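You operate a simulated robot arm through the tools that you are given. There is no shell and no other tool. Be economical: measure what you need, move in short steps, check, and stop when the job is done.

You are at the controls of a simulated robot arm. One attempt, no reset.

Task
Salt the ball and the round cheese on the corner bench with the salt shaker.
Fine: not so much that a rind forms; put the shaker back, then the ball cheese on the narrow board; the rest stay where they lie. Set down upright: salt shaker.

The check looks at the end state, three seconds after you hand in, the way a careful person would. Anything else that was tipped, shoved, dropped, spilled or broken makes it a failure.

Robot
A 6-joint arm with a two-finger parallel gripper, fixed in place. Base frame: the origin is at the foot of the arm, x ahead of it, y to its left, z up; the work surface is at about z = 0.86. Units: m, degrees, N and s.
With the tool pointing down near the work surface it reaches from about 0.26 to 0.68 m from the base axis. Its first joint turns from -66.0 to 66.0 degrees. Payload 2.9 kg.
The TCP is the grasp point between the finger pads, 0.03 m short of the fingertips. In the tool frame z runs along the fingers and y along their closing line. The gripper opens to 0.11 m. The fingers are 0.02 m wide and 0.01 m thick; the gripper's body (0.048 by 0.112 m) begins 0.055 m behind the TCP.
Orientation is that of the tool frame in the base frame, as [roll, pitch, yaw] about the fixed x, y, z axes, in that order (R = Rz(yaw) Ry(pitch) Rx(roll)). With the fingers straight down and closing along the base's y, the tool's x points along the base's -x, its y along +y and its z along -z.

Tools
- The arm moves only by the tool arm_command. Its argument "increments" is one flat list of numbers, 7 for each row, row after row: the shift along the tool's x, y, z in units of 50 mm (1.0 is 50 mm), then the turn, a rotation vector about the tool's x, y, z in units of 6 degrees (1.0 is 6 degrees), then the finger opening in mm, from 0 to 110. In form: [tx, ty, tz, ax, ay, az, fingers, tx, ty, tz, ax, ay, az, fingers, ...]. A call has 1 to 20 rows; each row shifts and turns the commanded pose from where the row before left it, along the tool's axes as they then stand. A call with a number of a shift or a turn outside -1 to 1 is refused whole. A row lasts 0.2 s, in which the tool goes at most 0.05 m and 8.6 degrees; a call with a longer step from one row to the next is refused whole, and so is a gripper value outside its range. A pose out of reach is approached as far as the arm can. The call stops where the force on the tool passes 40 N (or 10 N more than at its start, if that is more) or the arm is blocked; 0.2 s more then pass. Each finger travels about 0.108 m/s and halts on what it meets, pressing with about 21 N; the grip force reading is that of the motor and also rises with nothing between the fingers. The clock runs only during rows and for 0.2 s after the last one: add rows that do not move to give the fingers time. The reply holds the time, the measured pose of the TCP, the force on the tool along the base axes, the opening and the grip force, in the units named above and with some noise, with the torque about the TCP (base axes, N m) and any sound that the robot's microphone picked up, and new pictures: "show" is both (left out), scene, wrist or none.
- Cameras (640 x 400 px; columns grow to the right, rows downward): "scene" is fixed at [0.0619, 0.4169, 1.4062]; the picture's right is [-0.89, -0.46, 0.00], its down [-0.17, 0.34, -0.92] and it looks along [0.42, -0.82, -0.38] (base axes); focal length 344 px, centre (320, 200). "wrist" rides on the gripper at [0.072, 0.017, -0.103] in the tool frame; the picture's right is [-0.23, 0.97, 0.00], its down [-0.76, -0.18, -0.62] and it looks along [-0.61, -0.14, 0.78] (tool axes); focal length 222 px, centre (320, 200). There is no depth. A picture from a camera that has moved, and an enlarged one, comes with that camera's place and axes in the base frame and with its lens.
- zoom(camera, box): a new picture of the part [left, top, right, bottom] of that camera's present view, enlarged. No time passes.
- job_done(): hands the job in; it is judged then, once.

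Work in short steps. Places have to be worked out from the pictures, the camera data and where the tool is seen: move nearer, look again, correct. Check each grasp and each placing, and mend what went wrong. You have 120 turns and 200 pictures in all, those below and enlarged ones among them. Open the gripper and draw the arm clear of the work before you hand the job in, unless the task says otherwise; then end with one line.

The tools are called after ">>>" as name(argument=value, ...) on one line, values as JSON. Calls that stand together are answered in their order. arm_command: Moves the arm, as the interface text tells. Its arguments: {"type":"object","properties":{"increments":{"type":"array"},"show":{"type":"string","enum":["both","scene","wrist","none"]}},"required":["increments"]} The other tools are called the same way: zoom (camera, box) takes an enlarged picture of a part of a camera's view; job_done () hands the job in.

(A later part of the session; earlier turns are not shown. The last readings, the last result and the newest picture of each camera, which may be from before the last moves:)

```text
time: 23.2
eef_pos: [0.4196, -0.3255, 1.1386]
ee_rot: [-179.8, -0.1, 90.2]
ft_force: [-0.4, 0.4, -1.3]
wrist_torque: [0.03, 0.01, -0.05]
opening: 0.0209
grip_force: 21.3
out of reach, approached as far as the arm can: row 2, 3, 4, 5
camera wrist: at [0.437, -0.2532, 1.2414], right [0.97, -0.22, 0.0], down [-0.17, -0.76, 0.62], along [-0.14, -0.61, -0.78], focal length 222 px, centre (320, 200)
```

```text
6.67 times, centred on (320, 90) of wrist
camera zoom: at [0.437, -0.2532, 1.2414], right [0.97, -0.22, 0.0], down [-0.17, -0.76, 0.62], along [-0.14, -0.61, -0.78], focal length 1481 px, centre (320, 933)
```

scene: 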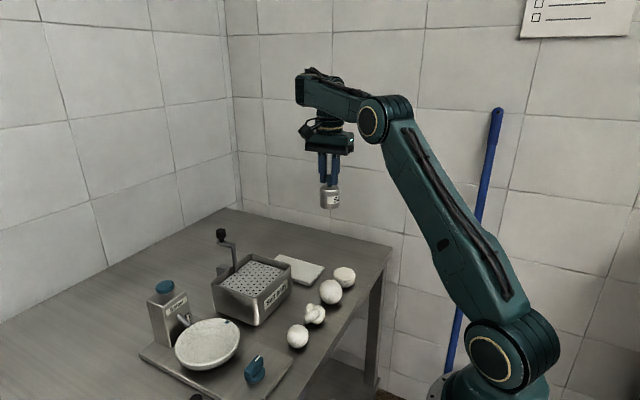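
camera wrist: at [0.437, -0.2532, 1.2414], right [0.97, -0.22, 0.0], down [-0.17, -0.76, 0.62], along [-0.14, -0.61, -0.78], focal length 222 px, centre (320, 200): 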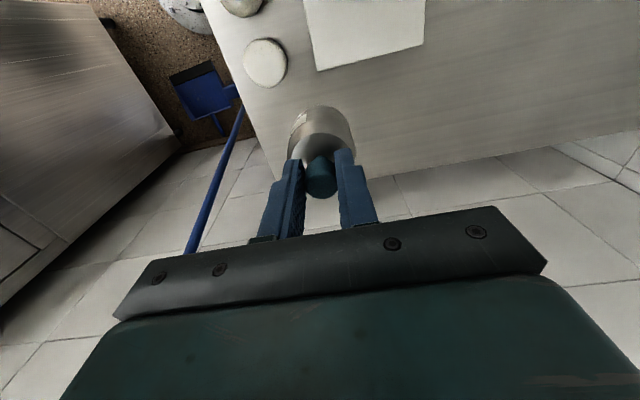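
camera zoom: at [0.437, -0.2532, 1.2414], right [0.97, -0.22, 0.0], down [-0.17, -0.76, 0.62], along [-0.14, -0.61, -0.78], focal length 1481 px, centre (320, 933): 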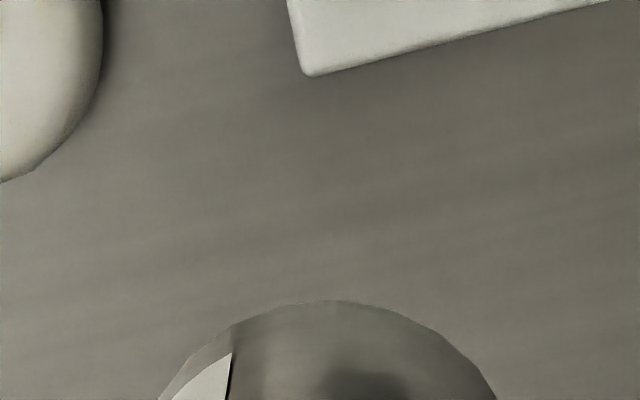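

The arm ran into a joint-limit and ended at (0.42,-0.33,1.14), still upright. I move in small steps towards the round cheese and watch reach.

>>> arm_command(increments=[0.27, -0.33, 0.1, 0, 0, 0, 10, 0.27, -0.33, 0.1, 0, 0, 0, 10, 0.27, -0.33, 0.1, 0, 0, 0, 10, 0.27, -0.33, 0.1, 0, 0, 0, 10, 0, 0, 0, 0, 0, 0, 10], show="scene")

```text
time: 24.4
eef_pos: [0.3932, -0.3009, 1.1739]
ee_rot: [-179.9, -0.1, 90.3]
ft_force: [0.5, 0.2, -1.5]
wrist_torque: [0.03, -0.02, 0.0]
opening: 0.0207
grip_force: 20.9
out of reach, approached as far as the arm can: row 1, 2, 3, 4
```

scene: 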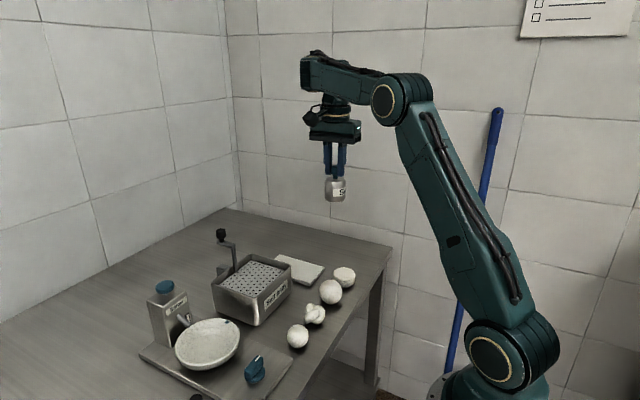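

The wrist has flipped to another joint branch at its limit. I try to unwind it: tilt again, go lower, then right the tool.

>>> arm_command(increments=[0, 0, 0, 0, 0.8, 0, 10, 0, 0, 0, 0, 0.8, 0, 10, 0, 0, 0, 0, 0.8, 0, 10, 0, 0, 0, 0, 0.8, 0, 10, 0, 0, 0, 0, 0.8, 0, 10, 0, 0, 0, 0, 0, 0, 10], show="scene")

```text
time: 25.8
eef_pos: [0.3921, -0.3003, 1.1742]
ee_rot: [-180.0, -24.0, 90.2]
ft_force: [0.2, 0.4, -1.3]
wrist_torque: [-0.03, -0.02, -0.01]
opening: 0.021
grip_force: 21.2
```

scene: 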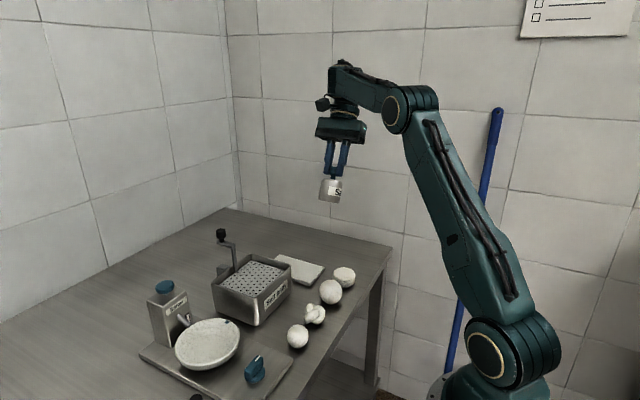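

>>> arm_command(increments=[-0.326, 0, 0.731, 0, 0, 0, 10, -0.326, 0, 0.731, 0, 0, 0, 10, -0.326, 0, 0.731, 0, 0, 0, 10, 0, 0, 0, 0, 0, 0, 10], show="scene")

```text
time: 26.8
eef_pos: [0.4018, -0.3072, 1.0615]
ee_rot: [-179.9, -24.1, 90.3]
ft_force: [0.4, 0.1, -2.0]
wrist_torque: [-0.03, 0.02, -0.01]
opening: 0.0209
grip_force: 20.9
out of reach, approached as far as the arm can: row 3
```

scene: 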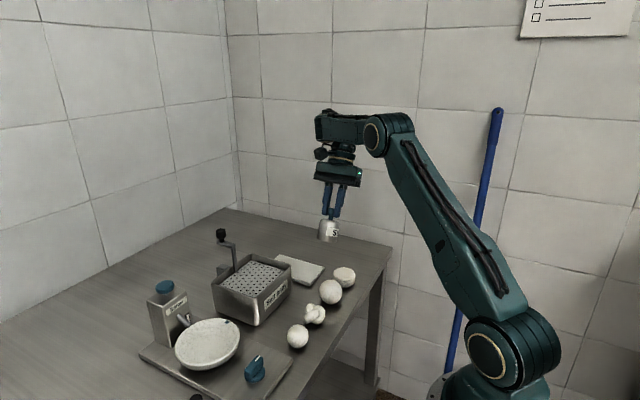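

>>> arm_command(increments=[0, 0, 0, 0, -0.8, 0, 10, 0, 0, 0, 0, -0.8, 0, 10, 0, 0, 0, 0, -0.8, 0, 10, 0, 0, 0, 0, -0.8, 0, 10, 0, 0, 0, 0, -0.8, 0, 10, 0, 0, 0, 0, 0, 0, 10], show="scene")

```text
time: 28.2
eef_pos: [0.4409, -0.3476, 1.1015]
ee_rot: [-179.9, 0.1, 90.3]
ft_force: [-0.4, -0.5, -2.3]
wrist_torque: [-0.01, -0.02, 0.01]
opening: 0.021
grip_force: 20.7
out of reach, approached as far as the arm can: row 1, 2, 3, 4, 5
```

scene: 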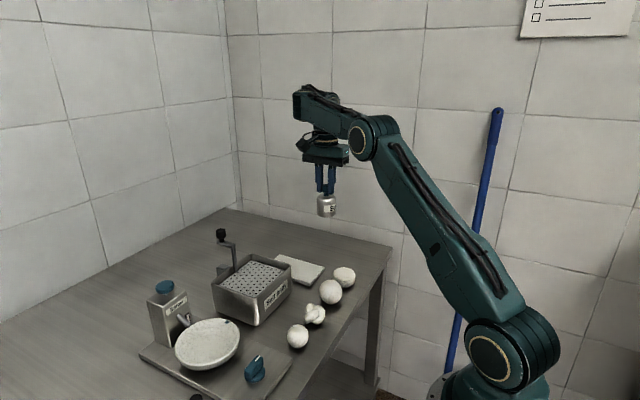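

I try pitching the tool outward along the arm's own plane to relax the wrist, watching which way it folds.

>>> arm_command(increments=[0, 0, -0.6, -0.63, -0.5, 0, 10, 0, 0, -0.6, -0.63, -0.5, 0, 10, 0, 0, 0, -0.63, -0.5, 0, 10, 0, 0, 0, -0.63, -0.5, 0, 10, 0, 0, 0, -0.63, -0.5, 0, 10, 0, 0, 0, -0.63, -0.5, 0, 10, 0, 0, 0, 0, 0, 0, 10], show="scene")

```text
time: 29.8
eef_pos: [0.4979, -0.3931, 1.2152]
ee_rot: [156.5, 17.5, 86.6]
ft_force: [0.2, 0.4, -1.9]
wrist_torque: [0.02, 0.03, -0.01]
opening: 0.021
grip_force: 21.1
out of reach, approached as far as the arm can: row 1, 2, 3, 4, 5, 6
```

scene: 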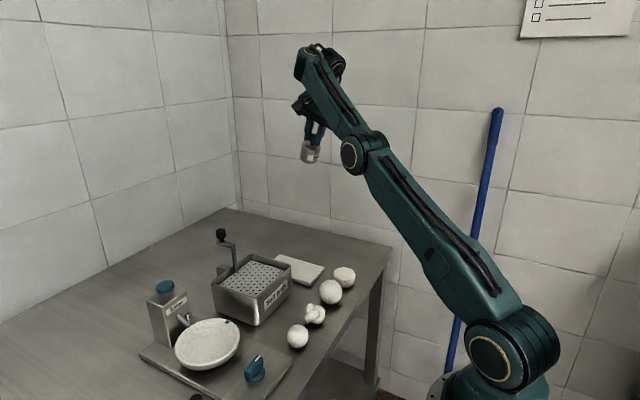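

The arm is near-straight with the wrist folded back. I undo that tilt and then test the opposite sideways lean.

>>> arm_command(increments=[0, 0, 0, 0.63, 0.5, 0, 10, 0, 0, 0, 0.63, 0.5, 0, 10, 0, 0, 0, 0.63, 0.5, 0, 10, 0, 0, 0, 0.63, 0.5, 0, 10, 0, 0, 0, 0.63, 0.5, 0, 10, 0, 0, 0, 0.63, 0.5, 0, 10, 0, 0, 0, 0.63, 0, 0, 10, 0, 0, 0, 0.63, 0, 0, 10, 0, 0, 0, 0.63, 0, 0, 10, 0, 0, 0, 0.63, 0, 0, 10, 0, 0, 0, 0.63, 0, 0, 10, 0, 0, 0, 0, 0, 0, 10], show="both")

```text
time: 32.4
eef_pos: [0.4344, -0.3253, 1.159]
ee_rot: [-161.2, 0.1, 90.4]
ft_force: [0.2, -0.1, -1.0]
wrist_torque: [0.03, -0.05, 0.03]
opening: 0.0208
grip_force: 21.3
out of reach, approached as far as the arm can: row 3, 4, 5, 6, 7, 8, 9, 10, 11
camera wrist: at [0.4833, -0.2526, 1.2507], right [0.92, -0.22, -0.31], down [0.04, -0.76, 0.65], along [-0.38, -0.61, -0.69], focal length 222 px, centre (320, 200)
```

scene: 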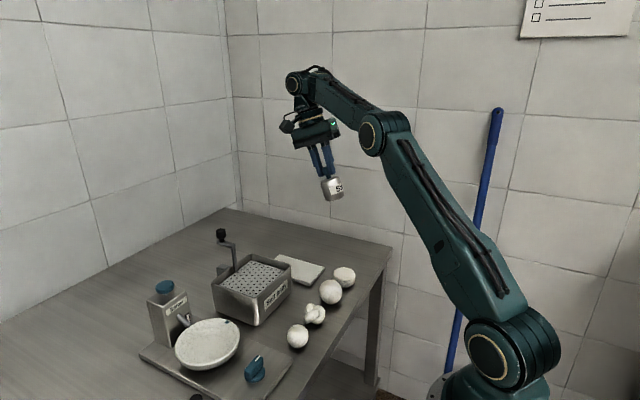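
wrist: 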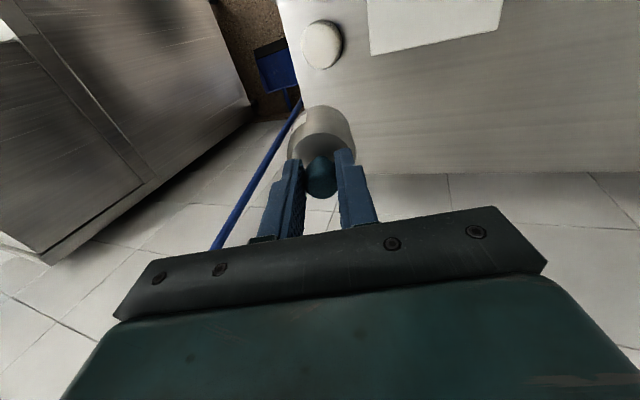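

The wrist disc is visible again, perhaps back in the normal fold. I right the tool step by step and check reach while lowering a little.

>>> arm_command(increments=[0, 0, 0, 0.63, 0, 0, 10, 0, 0, 0, 0.63, 0, 0, 10, 0, 0, 0, 0.63, 0, 0, 10, 0, 0, 0, 0, 0, 0, 10], show="scene")

```text
time: 33.4
eef_pos: [0.3978, -0.2973, 1.1217]
ee_rot: [-150.0, 0.2, 90.3]
ft_force: [0.0, 0.0, -0.8]
wrist_torque: [0.03, -0.06, 0.0]
opening: 0.0209
grip_force: 21.4
out of reach, approached as far as the arm can: row 1, 2, 3
```

scene: 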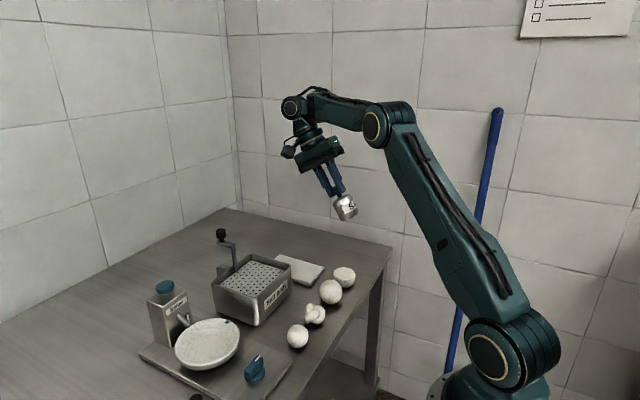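

>>> arm_command(increments=[0, 0, 0, -0.63, 0, 0, 10, 0, 0, 0, -0.63, 0, 0, 10, 0, 0, 0, -0.63, 0, 0, 10, 0, 0, 0, -0.63, 0, 0, 10, 0, 0, 0, -0.63, 0, 0, 10, 0, 0, 0, -0.63, 0, 0, 10, 0, 0, 0, -0.63, 0, 0, 10, 0, 0, 0, -0.5, 0, 0, 10, 0, 0, 0, 0, 0, 0, 10], show="scene")

```text
time: 35.4
eef_pos: [0.4164, -0.3132, 1.1453]
ee_rot: [-179.2, 0.0, 90.3]
ft_force: [-0.1, 0.2, -1.0]
wrist_torque: [0.04, 0.01, 0.01]
opening: 0.0208
grip_force: 21.3
out of reach, approached as far as the arm can: row 6, 7, 8
```

scene: 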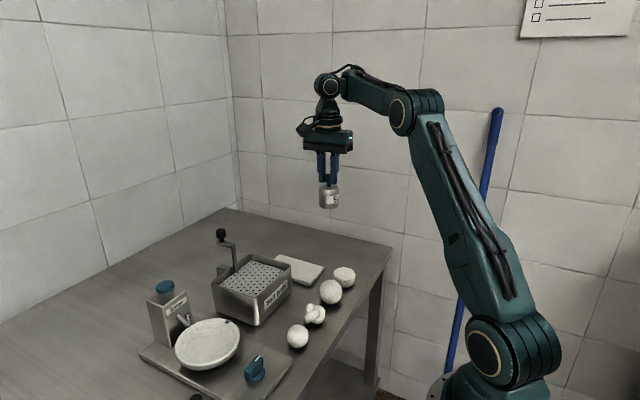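

Now it looks like the normal fold. Lower 8 cm and see whether all rows are reached.

>>> arm_command(increments=[0, 0, 0.5, 0, 0, 0, 10, 0, 0, 0.6, -0.13, 0, 0, 10, 0, 0, 0.6, 0, 0, 0, 10, 0, 0, 0, 0, 0, 0, 10], show="scene")

```text
time: 36.4
eef_pos: [0.4513, -0.3414, 1.0947]
ee_rot: [-179.9, 0.0, 90.3]
ft_force: [0.3, 0.3, -2.2]
wrist_torque: [0.03, 0.0, 0.0]
opening: 0.0208
grip_force: 20.4
out of reach, approached as far as the arm can: row 1, 2, 3
```

scene: 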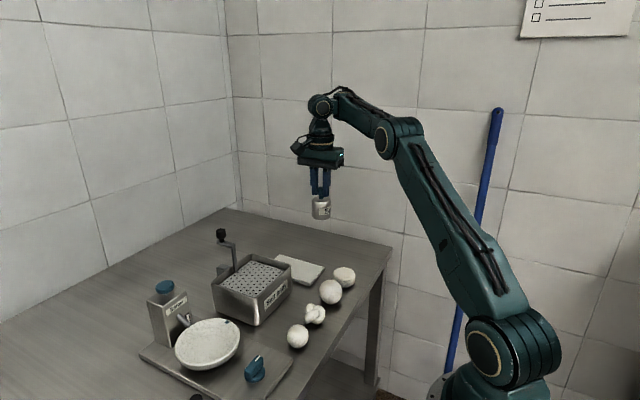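

Still the same boundary. A joint near the tool may be at its limit with this yaw, so I turn the tool back towards the starting yaw (180°).

>>> arm_command(increments=[0, 0, 0, 0, 0, -1, 10, 0, 0, 0, 0, 0, -1, 10, 0, 0, 0, 0, 0, -1, 10, 0, 0, 0, 0, 0, -1, 10, 0, 0, 0, 0, 0, -1, 10, 0, 0, 0, 0, 0, -1, 10, 0, 0, 0, 0, 0, -1, 10, 0, 0, 0, 0, 0, -1, 10, 0, 0, 0, 0, 0, -1, 10, 0, 0, 0, 0, 0, -1, 10, 0, 0, 0, 0, 0, -1, 10, 0, 0, 0, 0, 0, -1, 10, 0, 0, 0, 0, 0, -1, 10, 0, 0, 0, 0, 0, -1, 10, 0, 0, 0, 0, 0, -1, 10, 0, 0, 0.6, 0, 0, 0, 10, 0, 0, 0.6, 0, 0, 0, 10, 0, 0, 0, 0, 0, 0, 10], show="scene")

```text
time: 40.2
eef_pos: [0.4726, -0.3576, 1.049]
ee_rot: [-180.0, -0.1, -179.7]
ft_force: [0.6, -0.2, -0.7]
wrist_torque: [0.03, 0.0, 0.01]
opening: 0.0207
grip_force: 21.1
out of reach, approached as far as the arm can: row 16, 17
```

scene: 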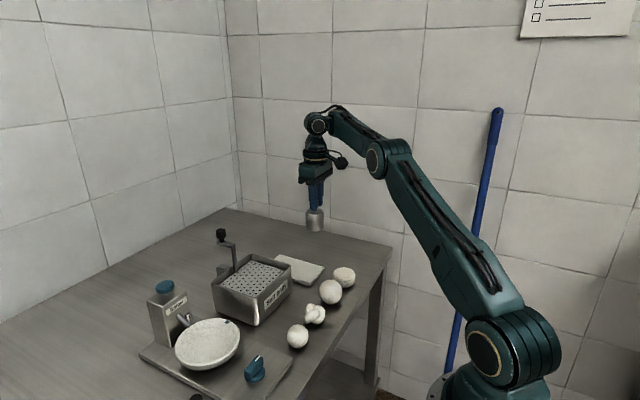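

I think the wrist has a singular pose when the tool is square to the forearm, so it must swing around it: lean inward, then sideways left, then outward, then upright. First half now.

>>> arm_command(increments=[0, 0, 0, -0.5, 0.63, 0, 10, 0, 0, 0, -0.5, 0.63, 0, 10, 0, 0, 0, -0.5, 0.63, 0, 10, 0, 0, 0, -0.63, -0.5, 0, 10, 0, 0, 0, -0.63, -0.5, 0, 10, 0, 0, 0, -0.63, -0.5, 0, 10, 0, 0, 0, -0.63, -0.5, 0, 10, 0, 0, 0, -0.63, -0.5, 0, 10, 0, 0, 0, 0, 0, 0, 10], show="scene")

```text
time: 42.2
eef_pos: [0.4533, -0.3395, 1.0392]
ee_rot: [153.0, 2.8, 176.5]
ft_force: [0.0, -0.1, -2.4]
wrist_torque: [-0.02, -0.01, 0.03]
opening: 0.0211
grip_force: 21.1
out of reach, approached as far as the arm can: row 2, 7, 8
```

scene: 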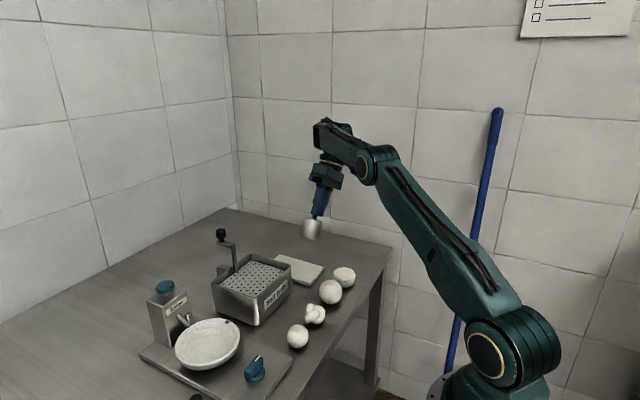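

The wrist is turning. Continue the second part: swing the lean outward.

>>> arm_command(increments=[0, 0, 0, 0.5, -0.63, 0, 10, 0, 0, 0, 0.5, -0.63, 0, 10, 0, 0, 0, 0.5, -0.63, 0, 10, 0, 0, 0, 0.5, -0.63, 0, 10, 0, 0, 0, 0.5, -0.63, 0, 10, 0, 0, 0, 0.5, -0.63, 0, 10, 0, 0, 0, 0, 0, 0, 10], show="scene")

```text
time: 43.8
eef_pos: [0.5007, -0.3908, 1.0631]
ee_rot: [166.0, 20.5, 169.6]
ft_force: [-0.4, -0.2, -2.5]
wrist_torque: [-0.01, 0.03, 0.02]
opening: 0.0207
grip_force: 21.0
out of reach, approached as far as the arm can: row 2, 3, 4, 5, 6
```

scene: 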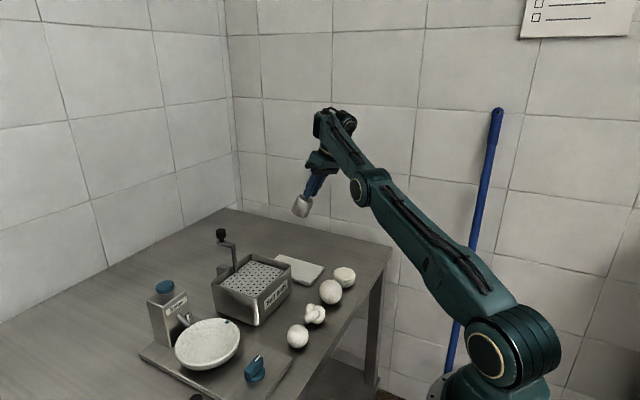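

The centre of that swing should lie at a lower, closer pose with the tool leaning inward. I first lean the tool well inward (about 40°).

>>> arm_command(increments=[0, 0, 0, -0.25, 0.83, 0, 10, 0, 0, 0, -0.25, 0.83, 0, 10, 0, 0, 0, -0.25, 0.83, 0, 10, 0, 0, 0, -0.25, 0.83, 0, 10, 0, 0, 0, -0.25, 0.83, 0, 10, 0, 0, 0, -0.25, 0.83, 0, 10, 0, 0, 0, -0.25, 0.83, 0, 10, 0, 0, 0, -0.25, 0.83, 0, 10, 0, 0, 0, -0.25, 0.83, 0, 10, 0, 0, 0, -0.5, 0.63, 0, 10, 0, 0, 0, 0, 0, 0, 10], show="scene")

```text
time: 46.2
eef_pos: [0.4063, -0.3264, 0.9961]
ee_rot: [147.9, -24.8, -172.4]
ft_force: [-0.2, 0.5, -1.7]
wrist_torque: [-0.01, -0.03, 0.0]
opening: 0.0213
grip_force: 20.9
out of reach, approached as far as the arm can: row 2, 3, 4, 5, 6, 7, 8, 9, 10
```

scene: 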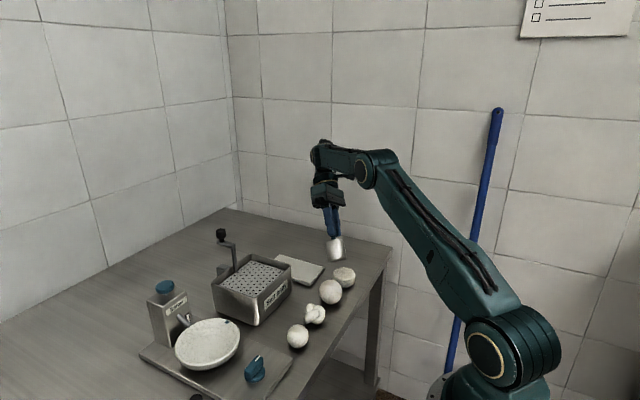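

It sank close to the round cheese; raise 6 cm first, then swing the lean to the left.

>>> arm_command(increments=[0.25, 0.29, -0.46, 0, 0, 0, 10, 0.25, 0.29, -0.46, 0, 0, 0, 10, 0, 0, 0, -0.63, -0.5, 0, 10, 0, 0, 0, -0.63, -0.5, 0, 10, 0, 0, 0, -0.63, -0.5, 0, 10, 0, 0, 0, -0.63, -0.5, 0, 10, 0, 0, 0, -0.63, -0.5, 0, 10, 0, 0, 0, 0, 0, 0, 10], show="scene")

```text
time: 48.0
eef_pos: [0.3201, -0.2893, 1.0001]
ee_rot: [134.4, -14.5, 178.7]
ft_force: [-0.2, -0.3, -1.9]
wrist_torque: [-0.06, -0.03, -0.01]
opening: 0.021
grip_force: 21.4
out of reach, approached as far as the arm can: row 1, 2, 3, 4, 5, 6, 7
```

scene: 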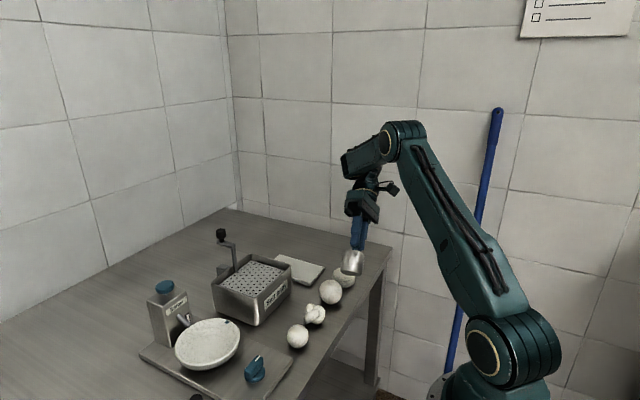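

The elbow is up again, but the shaker is low near the cheeses. I raise while swinging the lean outward.

>>> arm_command(increments=[0.2, 0.55, -0.54, 0, 0, 0, 10, 0.2, 0.5, -0.54, 0.25, -0.31, 0, 10, 0, 0, 0, 0, 0, 0, 10], show="scene")

>>> zoom(camera="scene", box=[280, 110, 440, 320])

```text
time: 48.8
eef_pos: [0.2955, -0.2854, 1.0635]
ee_rot: [136.5, -13.2, 177.5]
ft_force: [0.2, 1.2, -0.7]
wrist_torque: [-0.07, 0.0, 0.0]
opening: 0.0208
grip_force: 21.2
out of reach, approached as far as the arm can: row 1, 2
```

scene: 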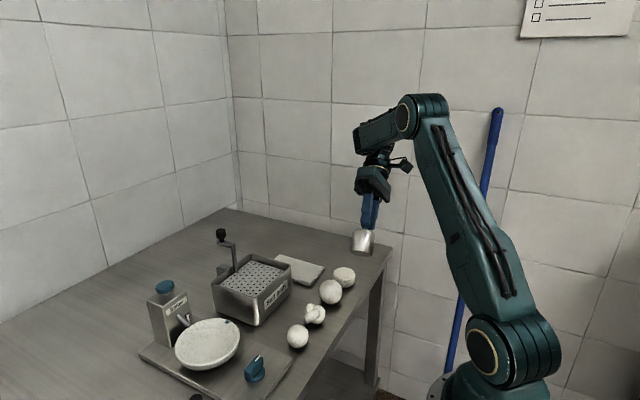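

```text
1.90 times, centred on (360, 215) of scene
camera zoom: at [0.0619, 0.4169, 1.4062], right [-0.89, -0.46, 0.0], down [-0.17, 0.34, -0.92], along [0.42, -0.82, -0.38], focal length 656 px, centre (244, 171)
```

zoom: 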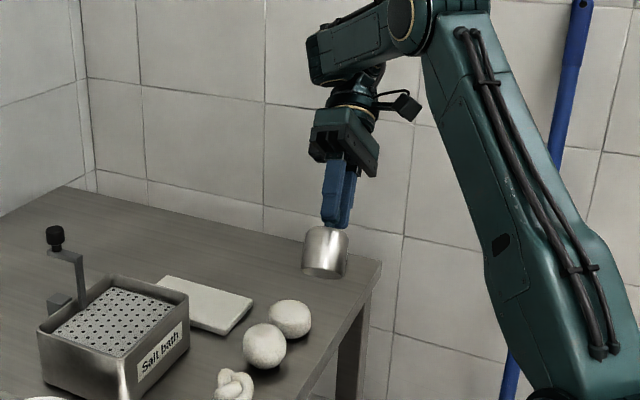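

The shaker's bottom faces the camera now — look at it.

>>> zoom(camera="scene", box=[346, 222, 382, 258])

```text
11.11 times, centred on (364, 240) of scene
camera zoom: at [0.0619, 0.4169, 1.4062], right [-0.89, -0.46, 0.0], down [-0.17, 0.34, -0.92], along [0.42, -0.82, -0.38], focal length 3826 px, centre (-169, -244)
```

zoom: 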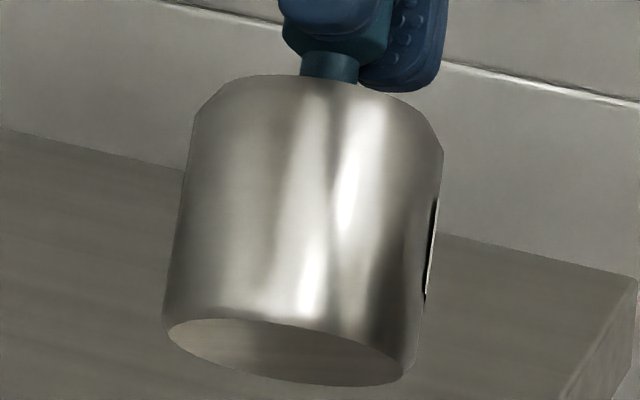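

Bottom is plain closed metal. Keep unwinding: move outward/up while swinging the lean outward.

>>> arm_command(increments=[-0.27, 0.01, -0.35, 0.5, -0.63, 0, 10, -0.27, 0.01, -0.35, 0.5, -0.63, 0, 10, -0.27, 0.01, -0.35, 0.5, -0.63, 0, 10, -0.27, 0.01, -0.35, 0.5, -0.63, 0, 10, 0, 0, 0, 0, 0, 0, 10], show="scene")

```text
time: 50.0
eef_pos: [0.3515, -0.3343, 1.1084]
ee_rot: [149.8, -1.1, 168.2]
ft_force: [0.8, 0.0, -1.9]
wrist_torque: [-0.06, 0.01, -0.01]
opening: 0.0209
grip_force: 21.0
```

scene: 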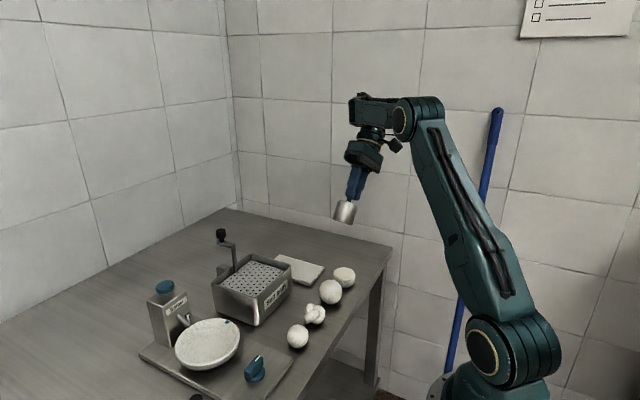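

All rows reachable now — lean is 30° sideways only. Remove it by turning about the tool x axis to upright.

>>> arm_command(increments=[0, 0, 0, 0.8, 0, 0, 10, 0, 0, 0, 0.8, 0, 0, 10, 0, 0, 0, 0.8, 0, 0, 10, 0, 0, 0, 0.8, 0, 0, 10, 0, 0, 0, 0.8, 0, 0, 10, 0, 0, 0, 0.8, 0, 0, 10, 0, 0, 0, 0.22, 0, 0, 10, 0, 0, 0, 0, 0, 0, 10], show="scene")

```text
time: 51.8
eef_pos: [0.3756, -0.3599, 1.1401]
ee_rot: [179.4, -1.3, 168.1]
ft_force: [-0.7, 0.0, -1.2]
wrist_torque: [-0.03, 0.04, 0.03]
opening: 0.021
grip_force: 20.8
out of reach, approached as far as the arm can: row 3, 4, 5, 6, 7
```

scene: 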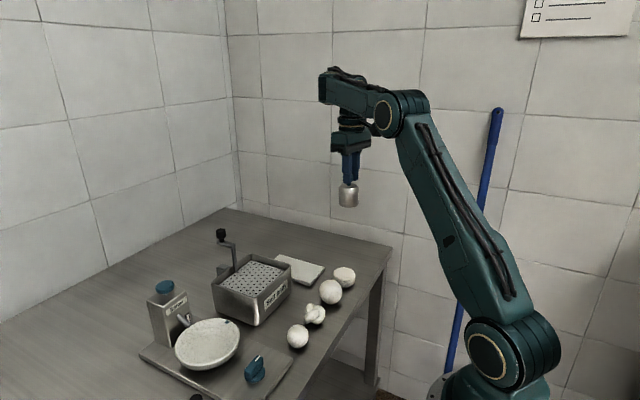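

Still on the wrong side. I lean sideways again, then move lower and closer over the empty bench corner, where the wrist centre shifts, before righting.

>>> arm_command(increments=[0, 0, 0, -0.8, 0, 0, 10, 0, 0, 0, -0.8, 0, 0, 10, 0, 0, 0, -0.8, 0, 0, 10, 0, 0, 0, -0.8, 0, 0, 10, 0, 0, 0, -0.8, 0, 0, 10, 0, 0, 0, -0.8, 0, 0, 10, 0, 0, 0, -0.8, 0, 0, 10, 0, 0, 0, 0, 0, 0, 10], show="none")

```text
time: 53.6
eef_pos: [0.3702, -0.3556, 1.1339]
ee_rot: [153.4, -1.1, 168.2]
ft_force: [-0.1, -0.5, -1.3]
wrist_torque: [-0.07, -0.01, -0.01]
opening: 0.0211
grip_force: 20.9
out of reach, approached as far as the arm can: row 6, 7
```

>>> arm_command(increments=[0.3, -0.22, 0.47, 0, 0, 0, 10, 0.3, -0.22, 0.47, 0, 0, 0, 10, 0.3, -0.22, 0.47, 0, 0, 0, 10, 0.3, -0.22, 0.47, 0, 0, 0, 10, 0, 0, 0, 0, 0, 0, 10], show="scene")

```text
time: 54.8
eef_pos: [0.3278, -0.37, 1.0584]
ee_rot: [153.3, -1.2, 168.2]
ft_force: [-0.2, 0.9, 0.0]
wrist_torque: [-0.01, -0.01, 0.02]
opening: 0.0207
grip_force: 20.4
out of reach, approached as far as the arm can: row 3, 4
```

scene: 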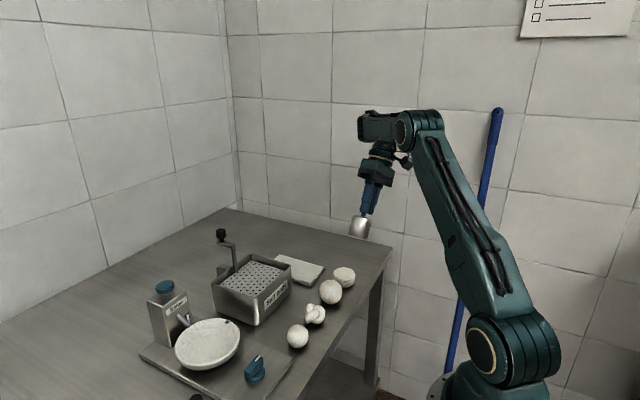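

I try the mirrored way: lean the tool to the other side, while moving back over the clear strip.

>>> arm_command(increments=[-0.13, 0.16, -0.1, 0.8, 0, 0, 10, -0.13, 0.16, -0.1, 0.8, 0, 0, 10, -0.13, 0.16, -0.1, 0.8, 0, 0, 10, -0.13, 0.16, -0.1, 0.8, 0, 0, 10, -0.13, 0.16, -0.1, 0.8, 0, 0, 10, -0.13, 0.16, 0, 0.8, 0, 0, 10, -0.13, 0.16, 0, 0.8, 0, 0, 10, -0.13, 0.16, 0, 0.8, 0, 0, 10, -0.13, 0.16, 0, 0.8, 0, 0, 10, -0.13, 0.16, 0, 0.8, 0, 0, 10, 0, 0, 0, 0, 0, 0, 10], show="scene")

```text
time: 57.2
eef_pos: [0.4431, -0.3552, 1.135]
ee_rot: [-158.6, -1.0, 168.2]
ft_force: [-0.2, -0.5, -0.9]
wrist_torque: [0.05, -0.02, 0.0]
opening: 0.021
grip_force: 21.0
out of reach, approached as far as the arm can: row 1, 2, 3, 4, 5, 6, 7, 8, 9
```

scene: 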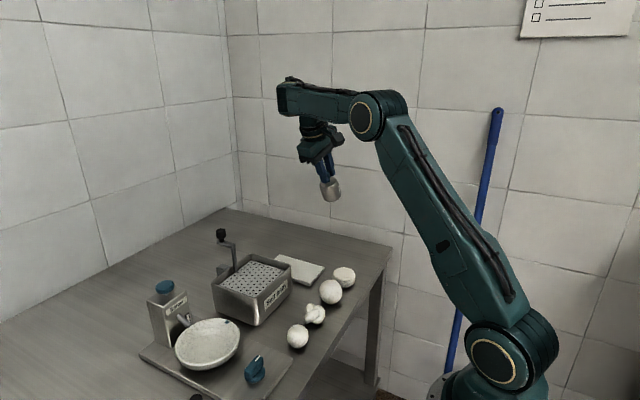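

>>> arm_command(increments=[0, 0, 0, 0.8, 0, 0, 10, 0, 0, 0, 0.8, 0, 0, 10, 0.18, 0.29, 0.42, 0, 0, 0, 10, 0.18, 0.29, 0.42, 0, 0, 0, 10, 0.18, 0.29, 0.42, 0, 0, 0, 10, 0.18, 0.29, 0.42, 0, 0, 0, 10, 0, 0, 0, 0, 0, 0, 10], show="scene")

```text
time: 58.8
eef_pos: [0.4089, -0.3421, 1.0338]
ee_rot: [-149.0, -1.2, 168.2]
ft_force: [0.3, -0.3, -2.4]
wrist_torque: [0.05, -0.01, 0.01]
opening: 0.0207
grip_force: 21.0
```

scene: 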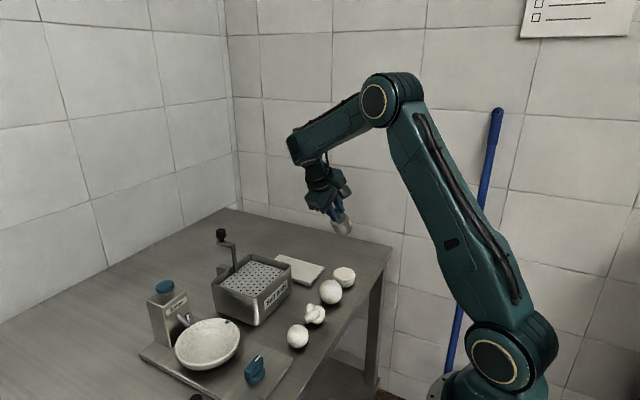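

All reached, and the forearm descends properly now. Right the tool.

>>> arm_command(increments=[0, 0, 0, -0.8, 0, 0, 10, 0, 0, 0, -0.8, 0, 0, 10, 0, 0, 0, -0.8, 0, 0, 10, 0, 0, 0, -0.8, 0, 0, 10, 0, 0, 0, -0.8, 0, 0, 10, 0, 0, 0, -0.8, 0, 0, 10, 0, 0, 0, -0.35, 0.2, 0, 10, 0, 0, 0, 0, 0, 0, 10])

```text
time: 60.6
eef_pos: [0.4086, -0.3422, 1.0346]
ee_rot: [-180.0, -2.3, 168.1]
ft_force: [1.3, -0.8, -1.6]
wrist_torque: [0.0, 0.01, 0.0]
opening: 0.021
grip_force: 21.6
camera wrist: at [0.3448, -0.3119, 1.1395], right [0.42, 0.91, -0.01], down [0.73, -0.33, 0.59], along [0.53, -0.26, -0.81], focal length 222 px, centre (320, 200)
```

scene: 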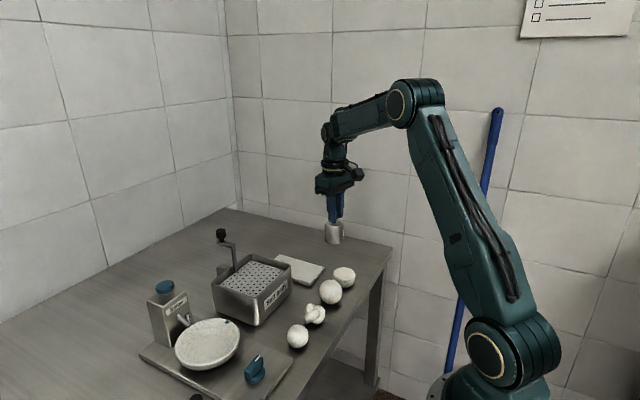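
wrist: 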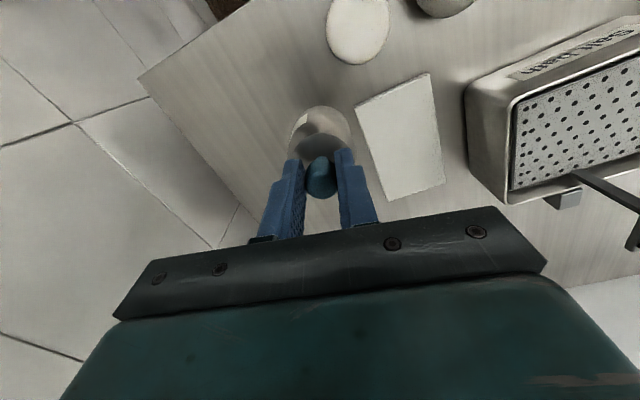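

Back in the normal fold with the shaker upright. I carry it over the round cheese again and take the comparison view.

>>> arm_command(increments=[0, 0, 0, 0, -0.38, 0, 10, 0.34, 0.287, 0, 0, 0, 0, 10, 0.34, 0.287, 0, 0, 0, 0, 10, 0.34, 0.287, 0, 0, 0, 0, 10, 0.34, 0.287, 0, 0, 0, 0, 10, 0, 0, 0, 0, 0, 0, 10], show="wrist")

>>> zoom(camera="scene", box=[310, 220, 370, 310])

>>> zoom(camera="scene", box=[326, 262, 360, 292])

```text
time: 62.0
eef_pos: [0.3535, -0.2724, 1.0333]
ee_rot: [-179.9, 0.0, 168.0]
ft_force: [0.2, 0.2, -2.0]
wrist_torque: [-0.03, 0.04, -0.05]
opening: 0.0209
grip_force: 21.0
camera wrist: at [0.2869, -0.2407, 1.1355], right [0.42, 0.91, 0.0], down [0.71, -0.33, 0.62], along [0.56, -0.27, -0.78], focal length 222 px, centre (320, 200)
```

wrist: 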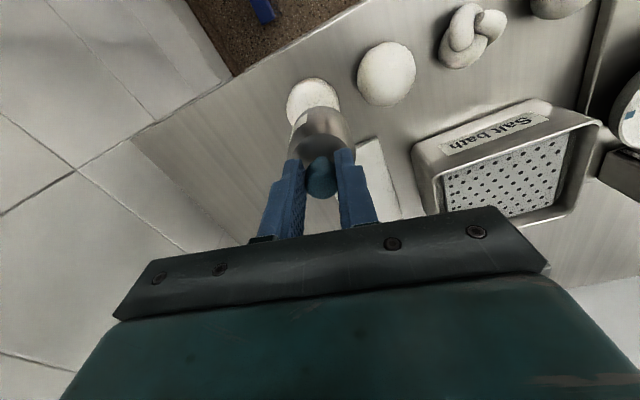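

```text
4.44 times, centred on (340, 265) of scene
camera zoom: at [0.0619, 0.4169, 1.4062], right [-0.89, -0.46, 0.0], down [-0.17, 0.34, -0.92], along [0.42, -0.82, -0.38], focal length 1530 px, centre (231, -89)
```

zoom: 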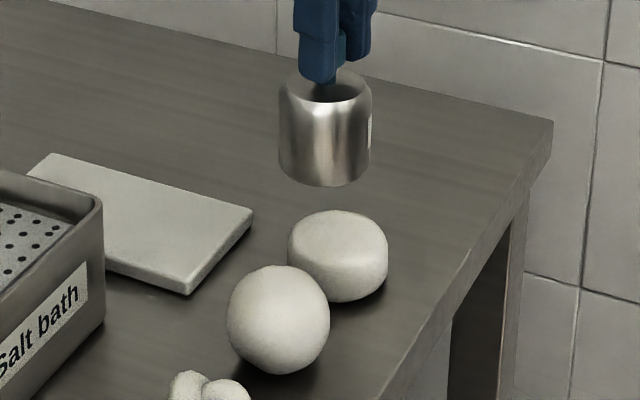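

```text
13.33 times, centred on (343, 277) of scene
camera zoom: at [0.0619, 0.4169, 1.4062], right [-0.89, -0.46, 0.0], down [-0.17, 0.34, -0.92], along [0.42, -0.82, -0.38], focal length 4591 px, centre (13, -827)
```

zoom: 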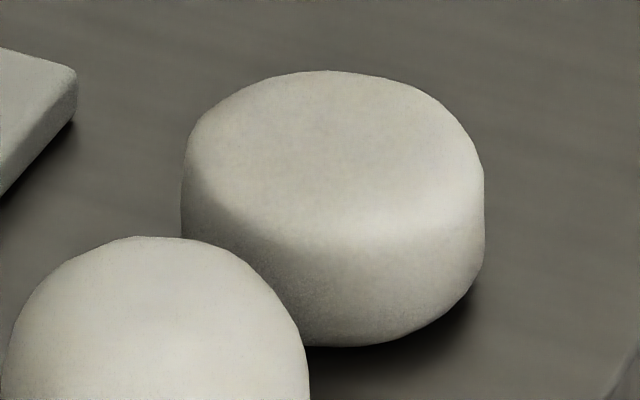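

The round cheese's top now looks slightly more matte and speckled. Zoom from the wrist to compare it with the unsalted ball.

>>> zoom(camera="wrist", box=[280, 70, 350, 125])

>>> zoom(camera="wrist", box=[350, 35, 420, 110])

```text
7.27 times, centred on (315, 98) of wrist
camera zoom: at [0.2869, -0.2407, 1.1355], right [0.42, 0.91, 0.0], down [0.71, -0.33, 0.62], along [0.56, -0.27, -0.78], focal length 1615 px, centre (356, 946)
```

zoom: 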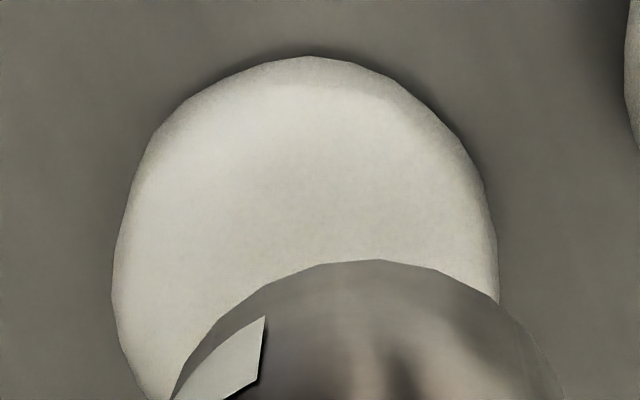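

```text
5.33 times, centred on (385, 72) of wrist
camera zoom: at [0.2869, -0.2407, 1.1355], right [0.42, 0.91, 0.0], down [0.71, -0.33, 0.62], along [0.56, -0.27, -0.78], focal length 1185 px, centre (-27, 880)
```

zoom: 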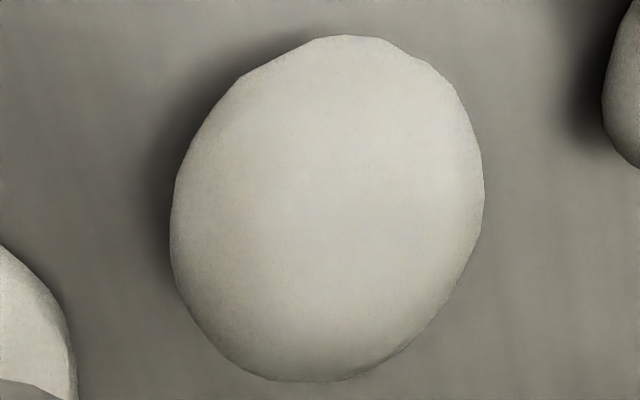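

No distinct salt. I shake harder here (strokes near the speed limit) and compare again.

>>> arm_command(increments=[0, 0, -0.98, 0, 0, 0, 10, 0, 0, 0.98, 0, 0, 0, 10, 0, 0, -0.98, 0, 0, 0, 10, 0, 0, 0.98, 0, 0, 0, 10, 0, 0, -0.98, 0, 0, 0, 10, 0, 0, 0.98, 0, 0, 0, 10, 0, 0, 0, 0, 0, 0, 10], show="none")

>>> zoom(camera="scene", box=[326, 262, 360, 292])

>>> zoom(camera="wrist", box=[280, 70, 350, 125])

```text
time: 63.6
eef_pos: [0.3533, -0.2718, 1.0338]
ee_rot: [-179.9, -0.1, 168.1]
ft_force: [-0.4, 0.6, -1.6]
wrist_torque: [-0.04, 0.04, -0.02]
opening: 0.0212
grip_force: 20.9
```

```text
13.33 times, centred on (343, 277) of scene
camera zoom: at [0.0619, 0.4169, 1.4062], right [-0.89, -0.46, 0.0], down [-0.17, 0.34, -0.92], along [0.42, -0.82, -0.38], focal length 4591 px, centre (13, -827)
```

zoom: 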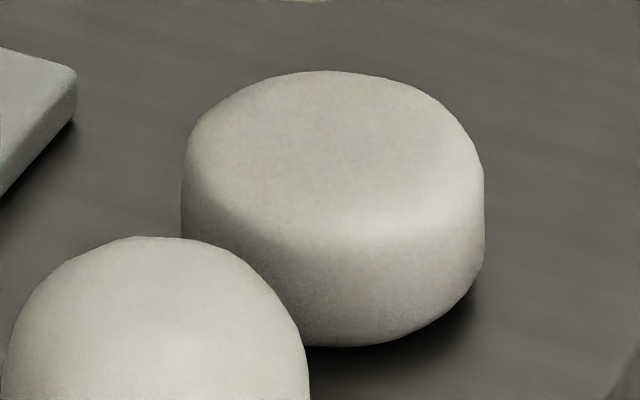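

```text
7.27 times, centred on (315, 98) of wrist
camera zoom: at [0.2859, -0.2409, 1.1354], right [0.42, 0.91, 0.0], down [0.71, -0.33, 0.62], along [0.56, -0.27, -0.78], focal length 1615 px, centre (356, 946)
```

zoom: 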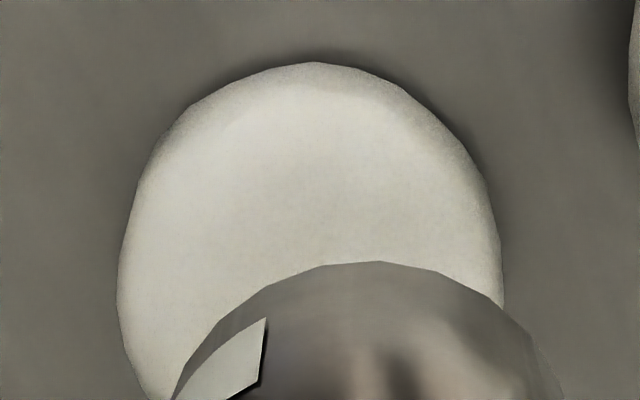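

I retake the very first detailed view for a like-for-like comparison.

>>> zoom(camera="scene", box=[290, 220, 370, 310])

>>> zoom(camera="scene", box=[311, 272, 351, 312])

```text
4.44 times, centred on (330, 265) of scene
camera zoom: at [0.0619, 0.4169, 1.4062], right [-0.89, -0.46, 0.0], down [-0.17, 0.34, -0.92], along [0.42, -0.82, -0.38], focal length 1530 px, centre (276, -89)
```

zoom: 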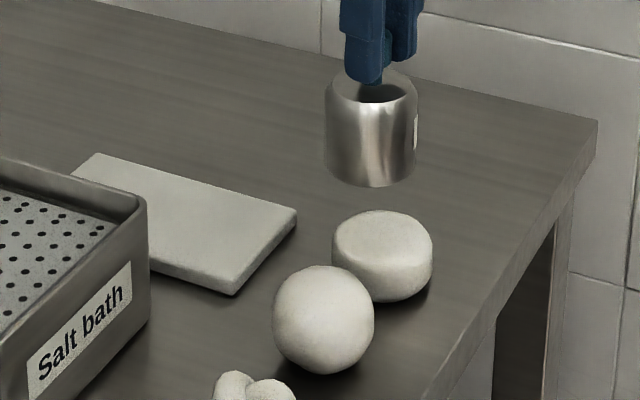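

```text
10.00 times, centred on (331, 292) of scene
camera zoom: at [0.0619, 0.4169, 1.4062], right [-0.89, -0.46, 0.0], down [-0.17, 0.34, -0.92], along [0.42, -0.82, -0.38], focal length 3444 px, centre (210, -720)
```

zoom: 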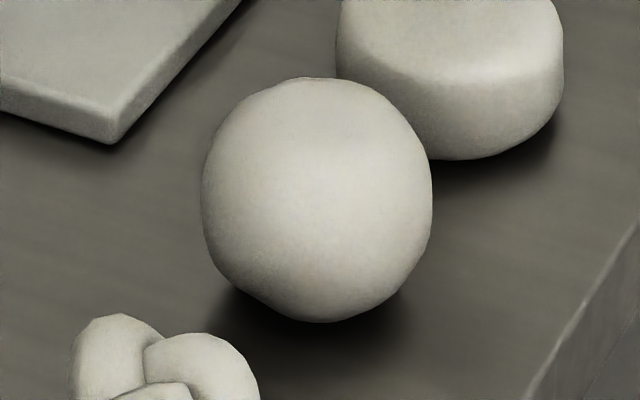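

Shaking upright visibly does nothing, and neither end shows holes; likely it must be turned over. For that I need a grip on the body with the tool slanted. First, put the shaker back in its own spot: turn yaw back and move above it.

>>> arm_command(increments=[0, 0, 0, 0, 0, 1, 10, 0, 0, 0, 0, 0, 1, 10, 0, 0, 0, 0, 0, 1, 10, 0, 0, 0, 0, 0, 1, 10, 0, 0, 0, 0, 0, 1, 10, 0, 0, 0, 0, 0, 1, 10, 0, 0, 0, 0, 0, 1, 10, 0, 0, 0, 0, 0, 1, 10, 0, 0, 0, 0, 0, 1, 10, 0, 0, 0, 0, 0, 1, 10, 0, 0, 0, 0, 0, 1, 10, 0, 0, 0, 0, 0, 1, 10, 0, 0, 0, 0, 0, 1, 10, -0.339, 0.34, 0, 0, 0, 0, 10, -0.339, 0.34, 0, 0, 0, 0, 10, -0.339, 0.34, 0, 0, 0, 0, 10, -0.339, 0.34, 0, 0, 0, 0, 10, -0.339, 0.34, 0, 0, 0, 0, 10, 0, 0, 0, 0, 0, 0, 10], show="scene")

```text
time: 67.6
eef_pos: [0.4375, -0.3573, 1.0356]
ee_rot: [-179.9, 0.1, 90.0]
ft_force: [-0.1, -0.4, -0.8]
wrist_torque: [0.03, 0.03, 0.0]
opening: 0.0207
grip_force: 20.9
```

scene: 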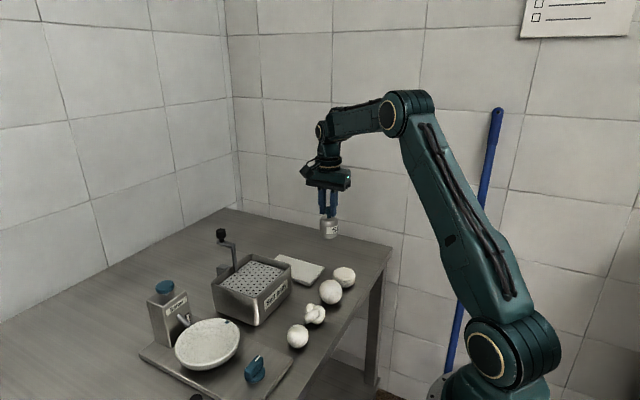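

With the shaker away from the round cheese, I check it once more for any salt.

>>> zoom(camera="scene", box=[326, 262, 360, 292])

```text
13.33 times, centred on (343, 277) of scene
camera zoom: at [0.0619, 0.4168, 1.4062], right [-0.89, -0.46, 0.0], down [-0.17, 0.34, -0.92], along [0.42, -0.82, -0.38], focal length 4591 px, centre (13, -827)
```

zoom: 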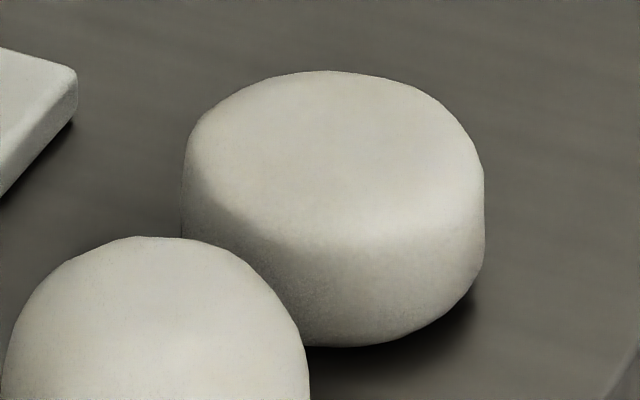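

No salt on it. Set the shaker down gently on its spot and release.

>>> arm_command(increments=[0, 0.02, 0.4, 0, 0, 0, 10, 0, 0, 0.4, 0, 0, 0, 10, 0, 0, 0.4, 0, 0, 0, 10, 0, 0, 0.3, 0, 0, 0, 10, 0, 0, 0.13, 0, 0, 0, 10, 0, 0, 0.04, 0, 0, 0, 10, 0, 0, 0, 0, 0, 0, 10, 0, 0, 0, 0, 0, 0, 30, 0, 0, 0, 0, 0, 0, 50, 0, 0, 0, 0, 0, 0, 70, 0, 0, 0, 0, 0, 0, 70], show="wrist")

>>> zoom(camera="scene", box=[285, 200, 375, 280])

```text
time: 70.0
eef_pos: [0.4396, -0.3558, 0.9508]
ee_rot: [-179.9, 0.1, 90.1]
ft_force: [0.6, -0.3, 0.0]
wrist_torque: [0.0, -0.02, -0.02]
opening: 0.0698
grip_force: 0.1
camera wrist: at [0.4559, -0.2848, 1.053], right [0.97, -0.23, 0.0], down [-0.18, -0.76, 0.63], along [-0.14, -0.61, -0.78], focal length 222 px, centre (320, 200)
```

wrist: 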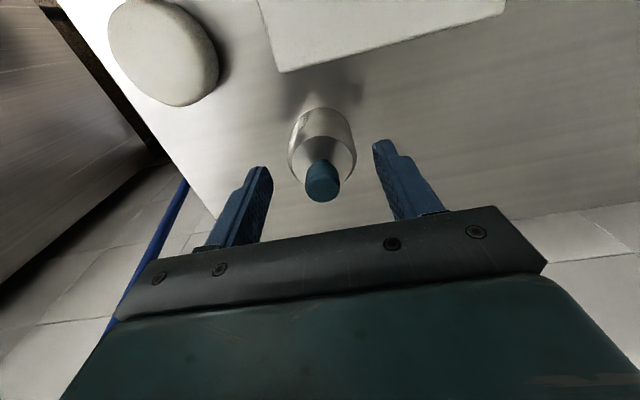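

```text
5.00 times, centred on (330, 240) of scene
camera zoom: at [0.0619, 0.4169, 1.4062], right [-0.89, -0.46, 0.0], down [-0.17, 0.34, -0.92], along [0.42, -0.82, -0.38], focal length 1722 px, centre (270, 0)
```

zoom: 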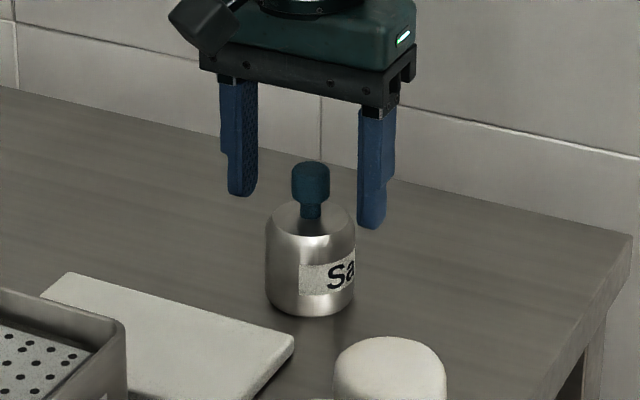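

Standing fine. Raise and start turning the tool toward yaw -90° (so the camera stays on top when I slant the tool toward -y).

>>> arm_command(increments=[0, 0, -0.8, 0, 0, 0, 90, 0, 0, -0.8, 0, 0, 0, 110, 0, 0, -0.6, 0, 0, 0, 110, 0, 0, 0, 0, 0, -1, 110, 0, 0, 0, 0, 0, -1, 110, 0, 0, 0, 0, 0, -1, 110, 0, 0, 0, 0, 0, -1, 110, 0, 0, 0, 0, 0, -1, 110, 0, 0, 0, 0, 0, -1, 110, 0, 0, 0, 0, 0, -1, 110, 0, 0, 0, 0, 0, -1, 110, 0, 0, 0, 0, 0, -1, 110, 0, 0, 0, 0, 0, -1, 110, 0, 0, 0, 0, 0, -1, 110, 0, 0, 0, 0, 0, -1, 110, 0, 0, 0, 0, 0, -1, 110, 0, 0, 0, 0, 0, -1, 110, 0, 0, 0, 0, 0, -1, 110], show="none")

>>> arm_command(increments=[0, 0, 0, 0, 0, -1, 110, 0, 0, 0, 0, 0, -1, 110, 0, 0, 0, 0, 0, -1, 110, 0, 0, 0, 0, 0, -1, 110, 0, 0, 0, 0, 0, -1, 110, 0, 0, 0, 0, 0, -1, 110, 0, 0, 0, 0, 0, -1, 110, 0, 0, 0, 0, 0, -1, 110, 0, 0, 0, 0, 0, -1, 110, 0, 0, 0, 0, 0, -1, 110, 0, 0, 0, 0, 0, -1, 110, 0, 0, 0, 0, 0, -1, 110, 0, 0, 0, 0, 0, -1, 110, 0, 0, 0, 0, 0, -1, 110, 0, 0, 0, 0, 0, -1, 110], show="both")

```text
time: 73.8
eef_pos: [0.4397, -0.3577, 1.0604]
ee_rot: [-180.0, 0.0, -179.7]
ft_force: [-0.2, 0.8, -0.7]
wrist_torque: [-0.01, 0.0, 0.02]
opening: 0.11
grip_force: 0.1
```

```text
time: 77.0
eef_pos: [0.4391, -0.3585, 1.0609]
ee_rot: [-180.0, 0.0, -89.8]
ft_force: [0.4, 0.8, 0.4]
wrist_torque: [0.0, -0.06, 0.0]
opening: 0.1101
grip_force: 0.0
camera wrist: at [0.4232, -0.4298, 1.1634], right [-0.97, 0.22, 0.0], down [0.17, 0.76, 0.62], along [0.14, 0.61, -0.78], focal length 222 px, centre (320, 200)
```

scene: 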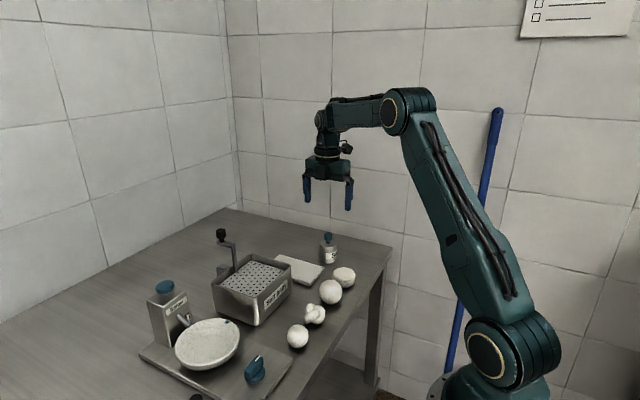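
wrist: 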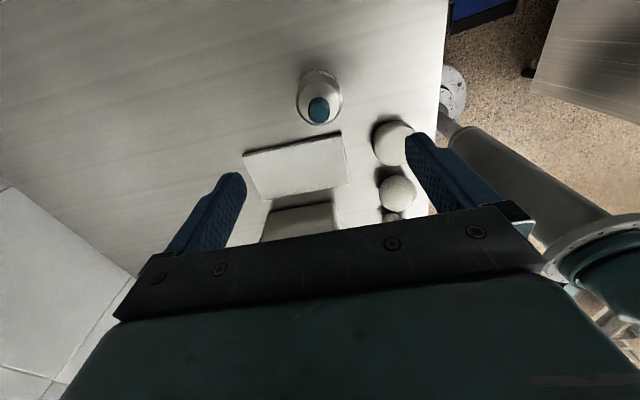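

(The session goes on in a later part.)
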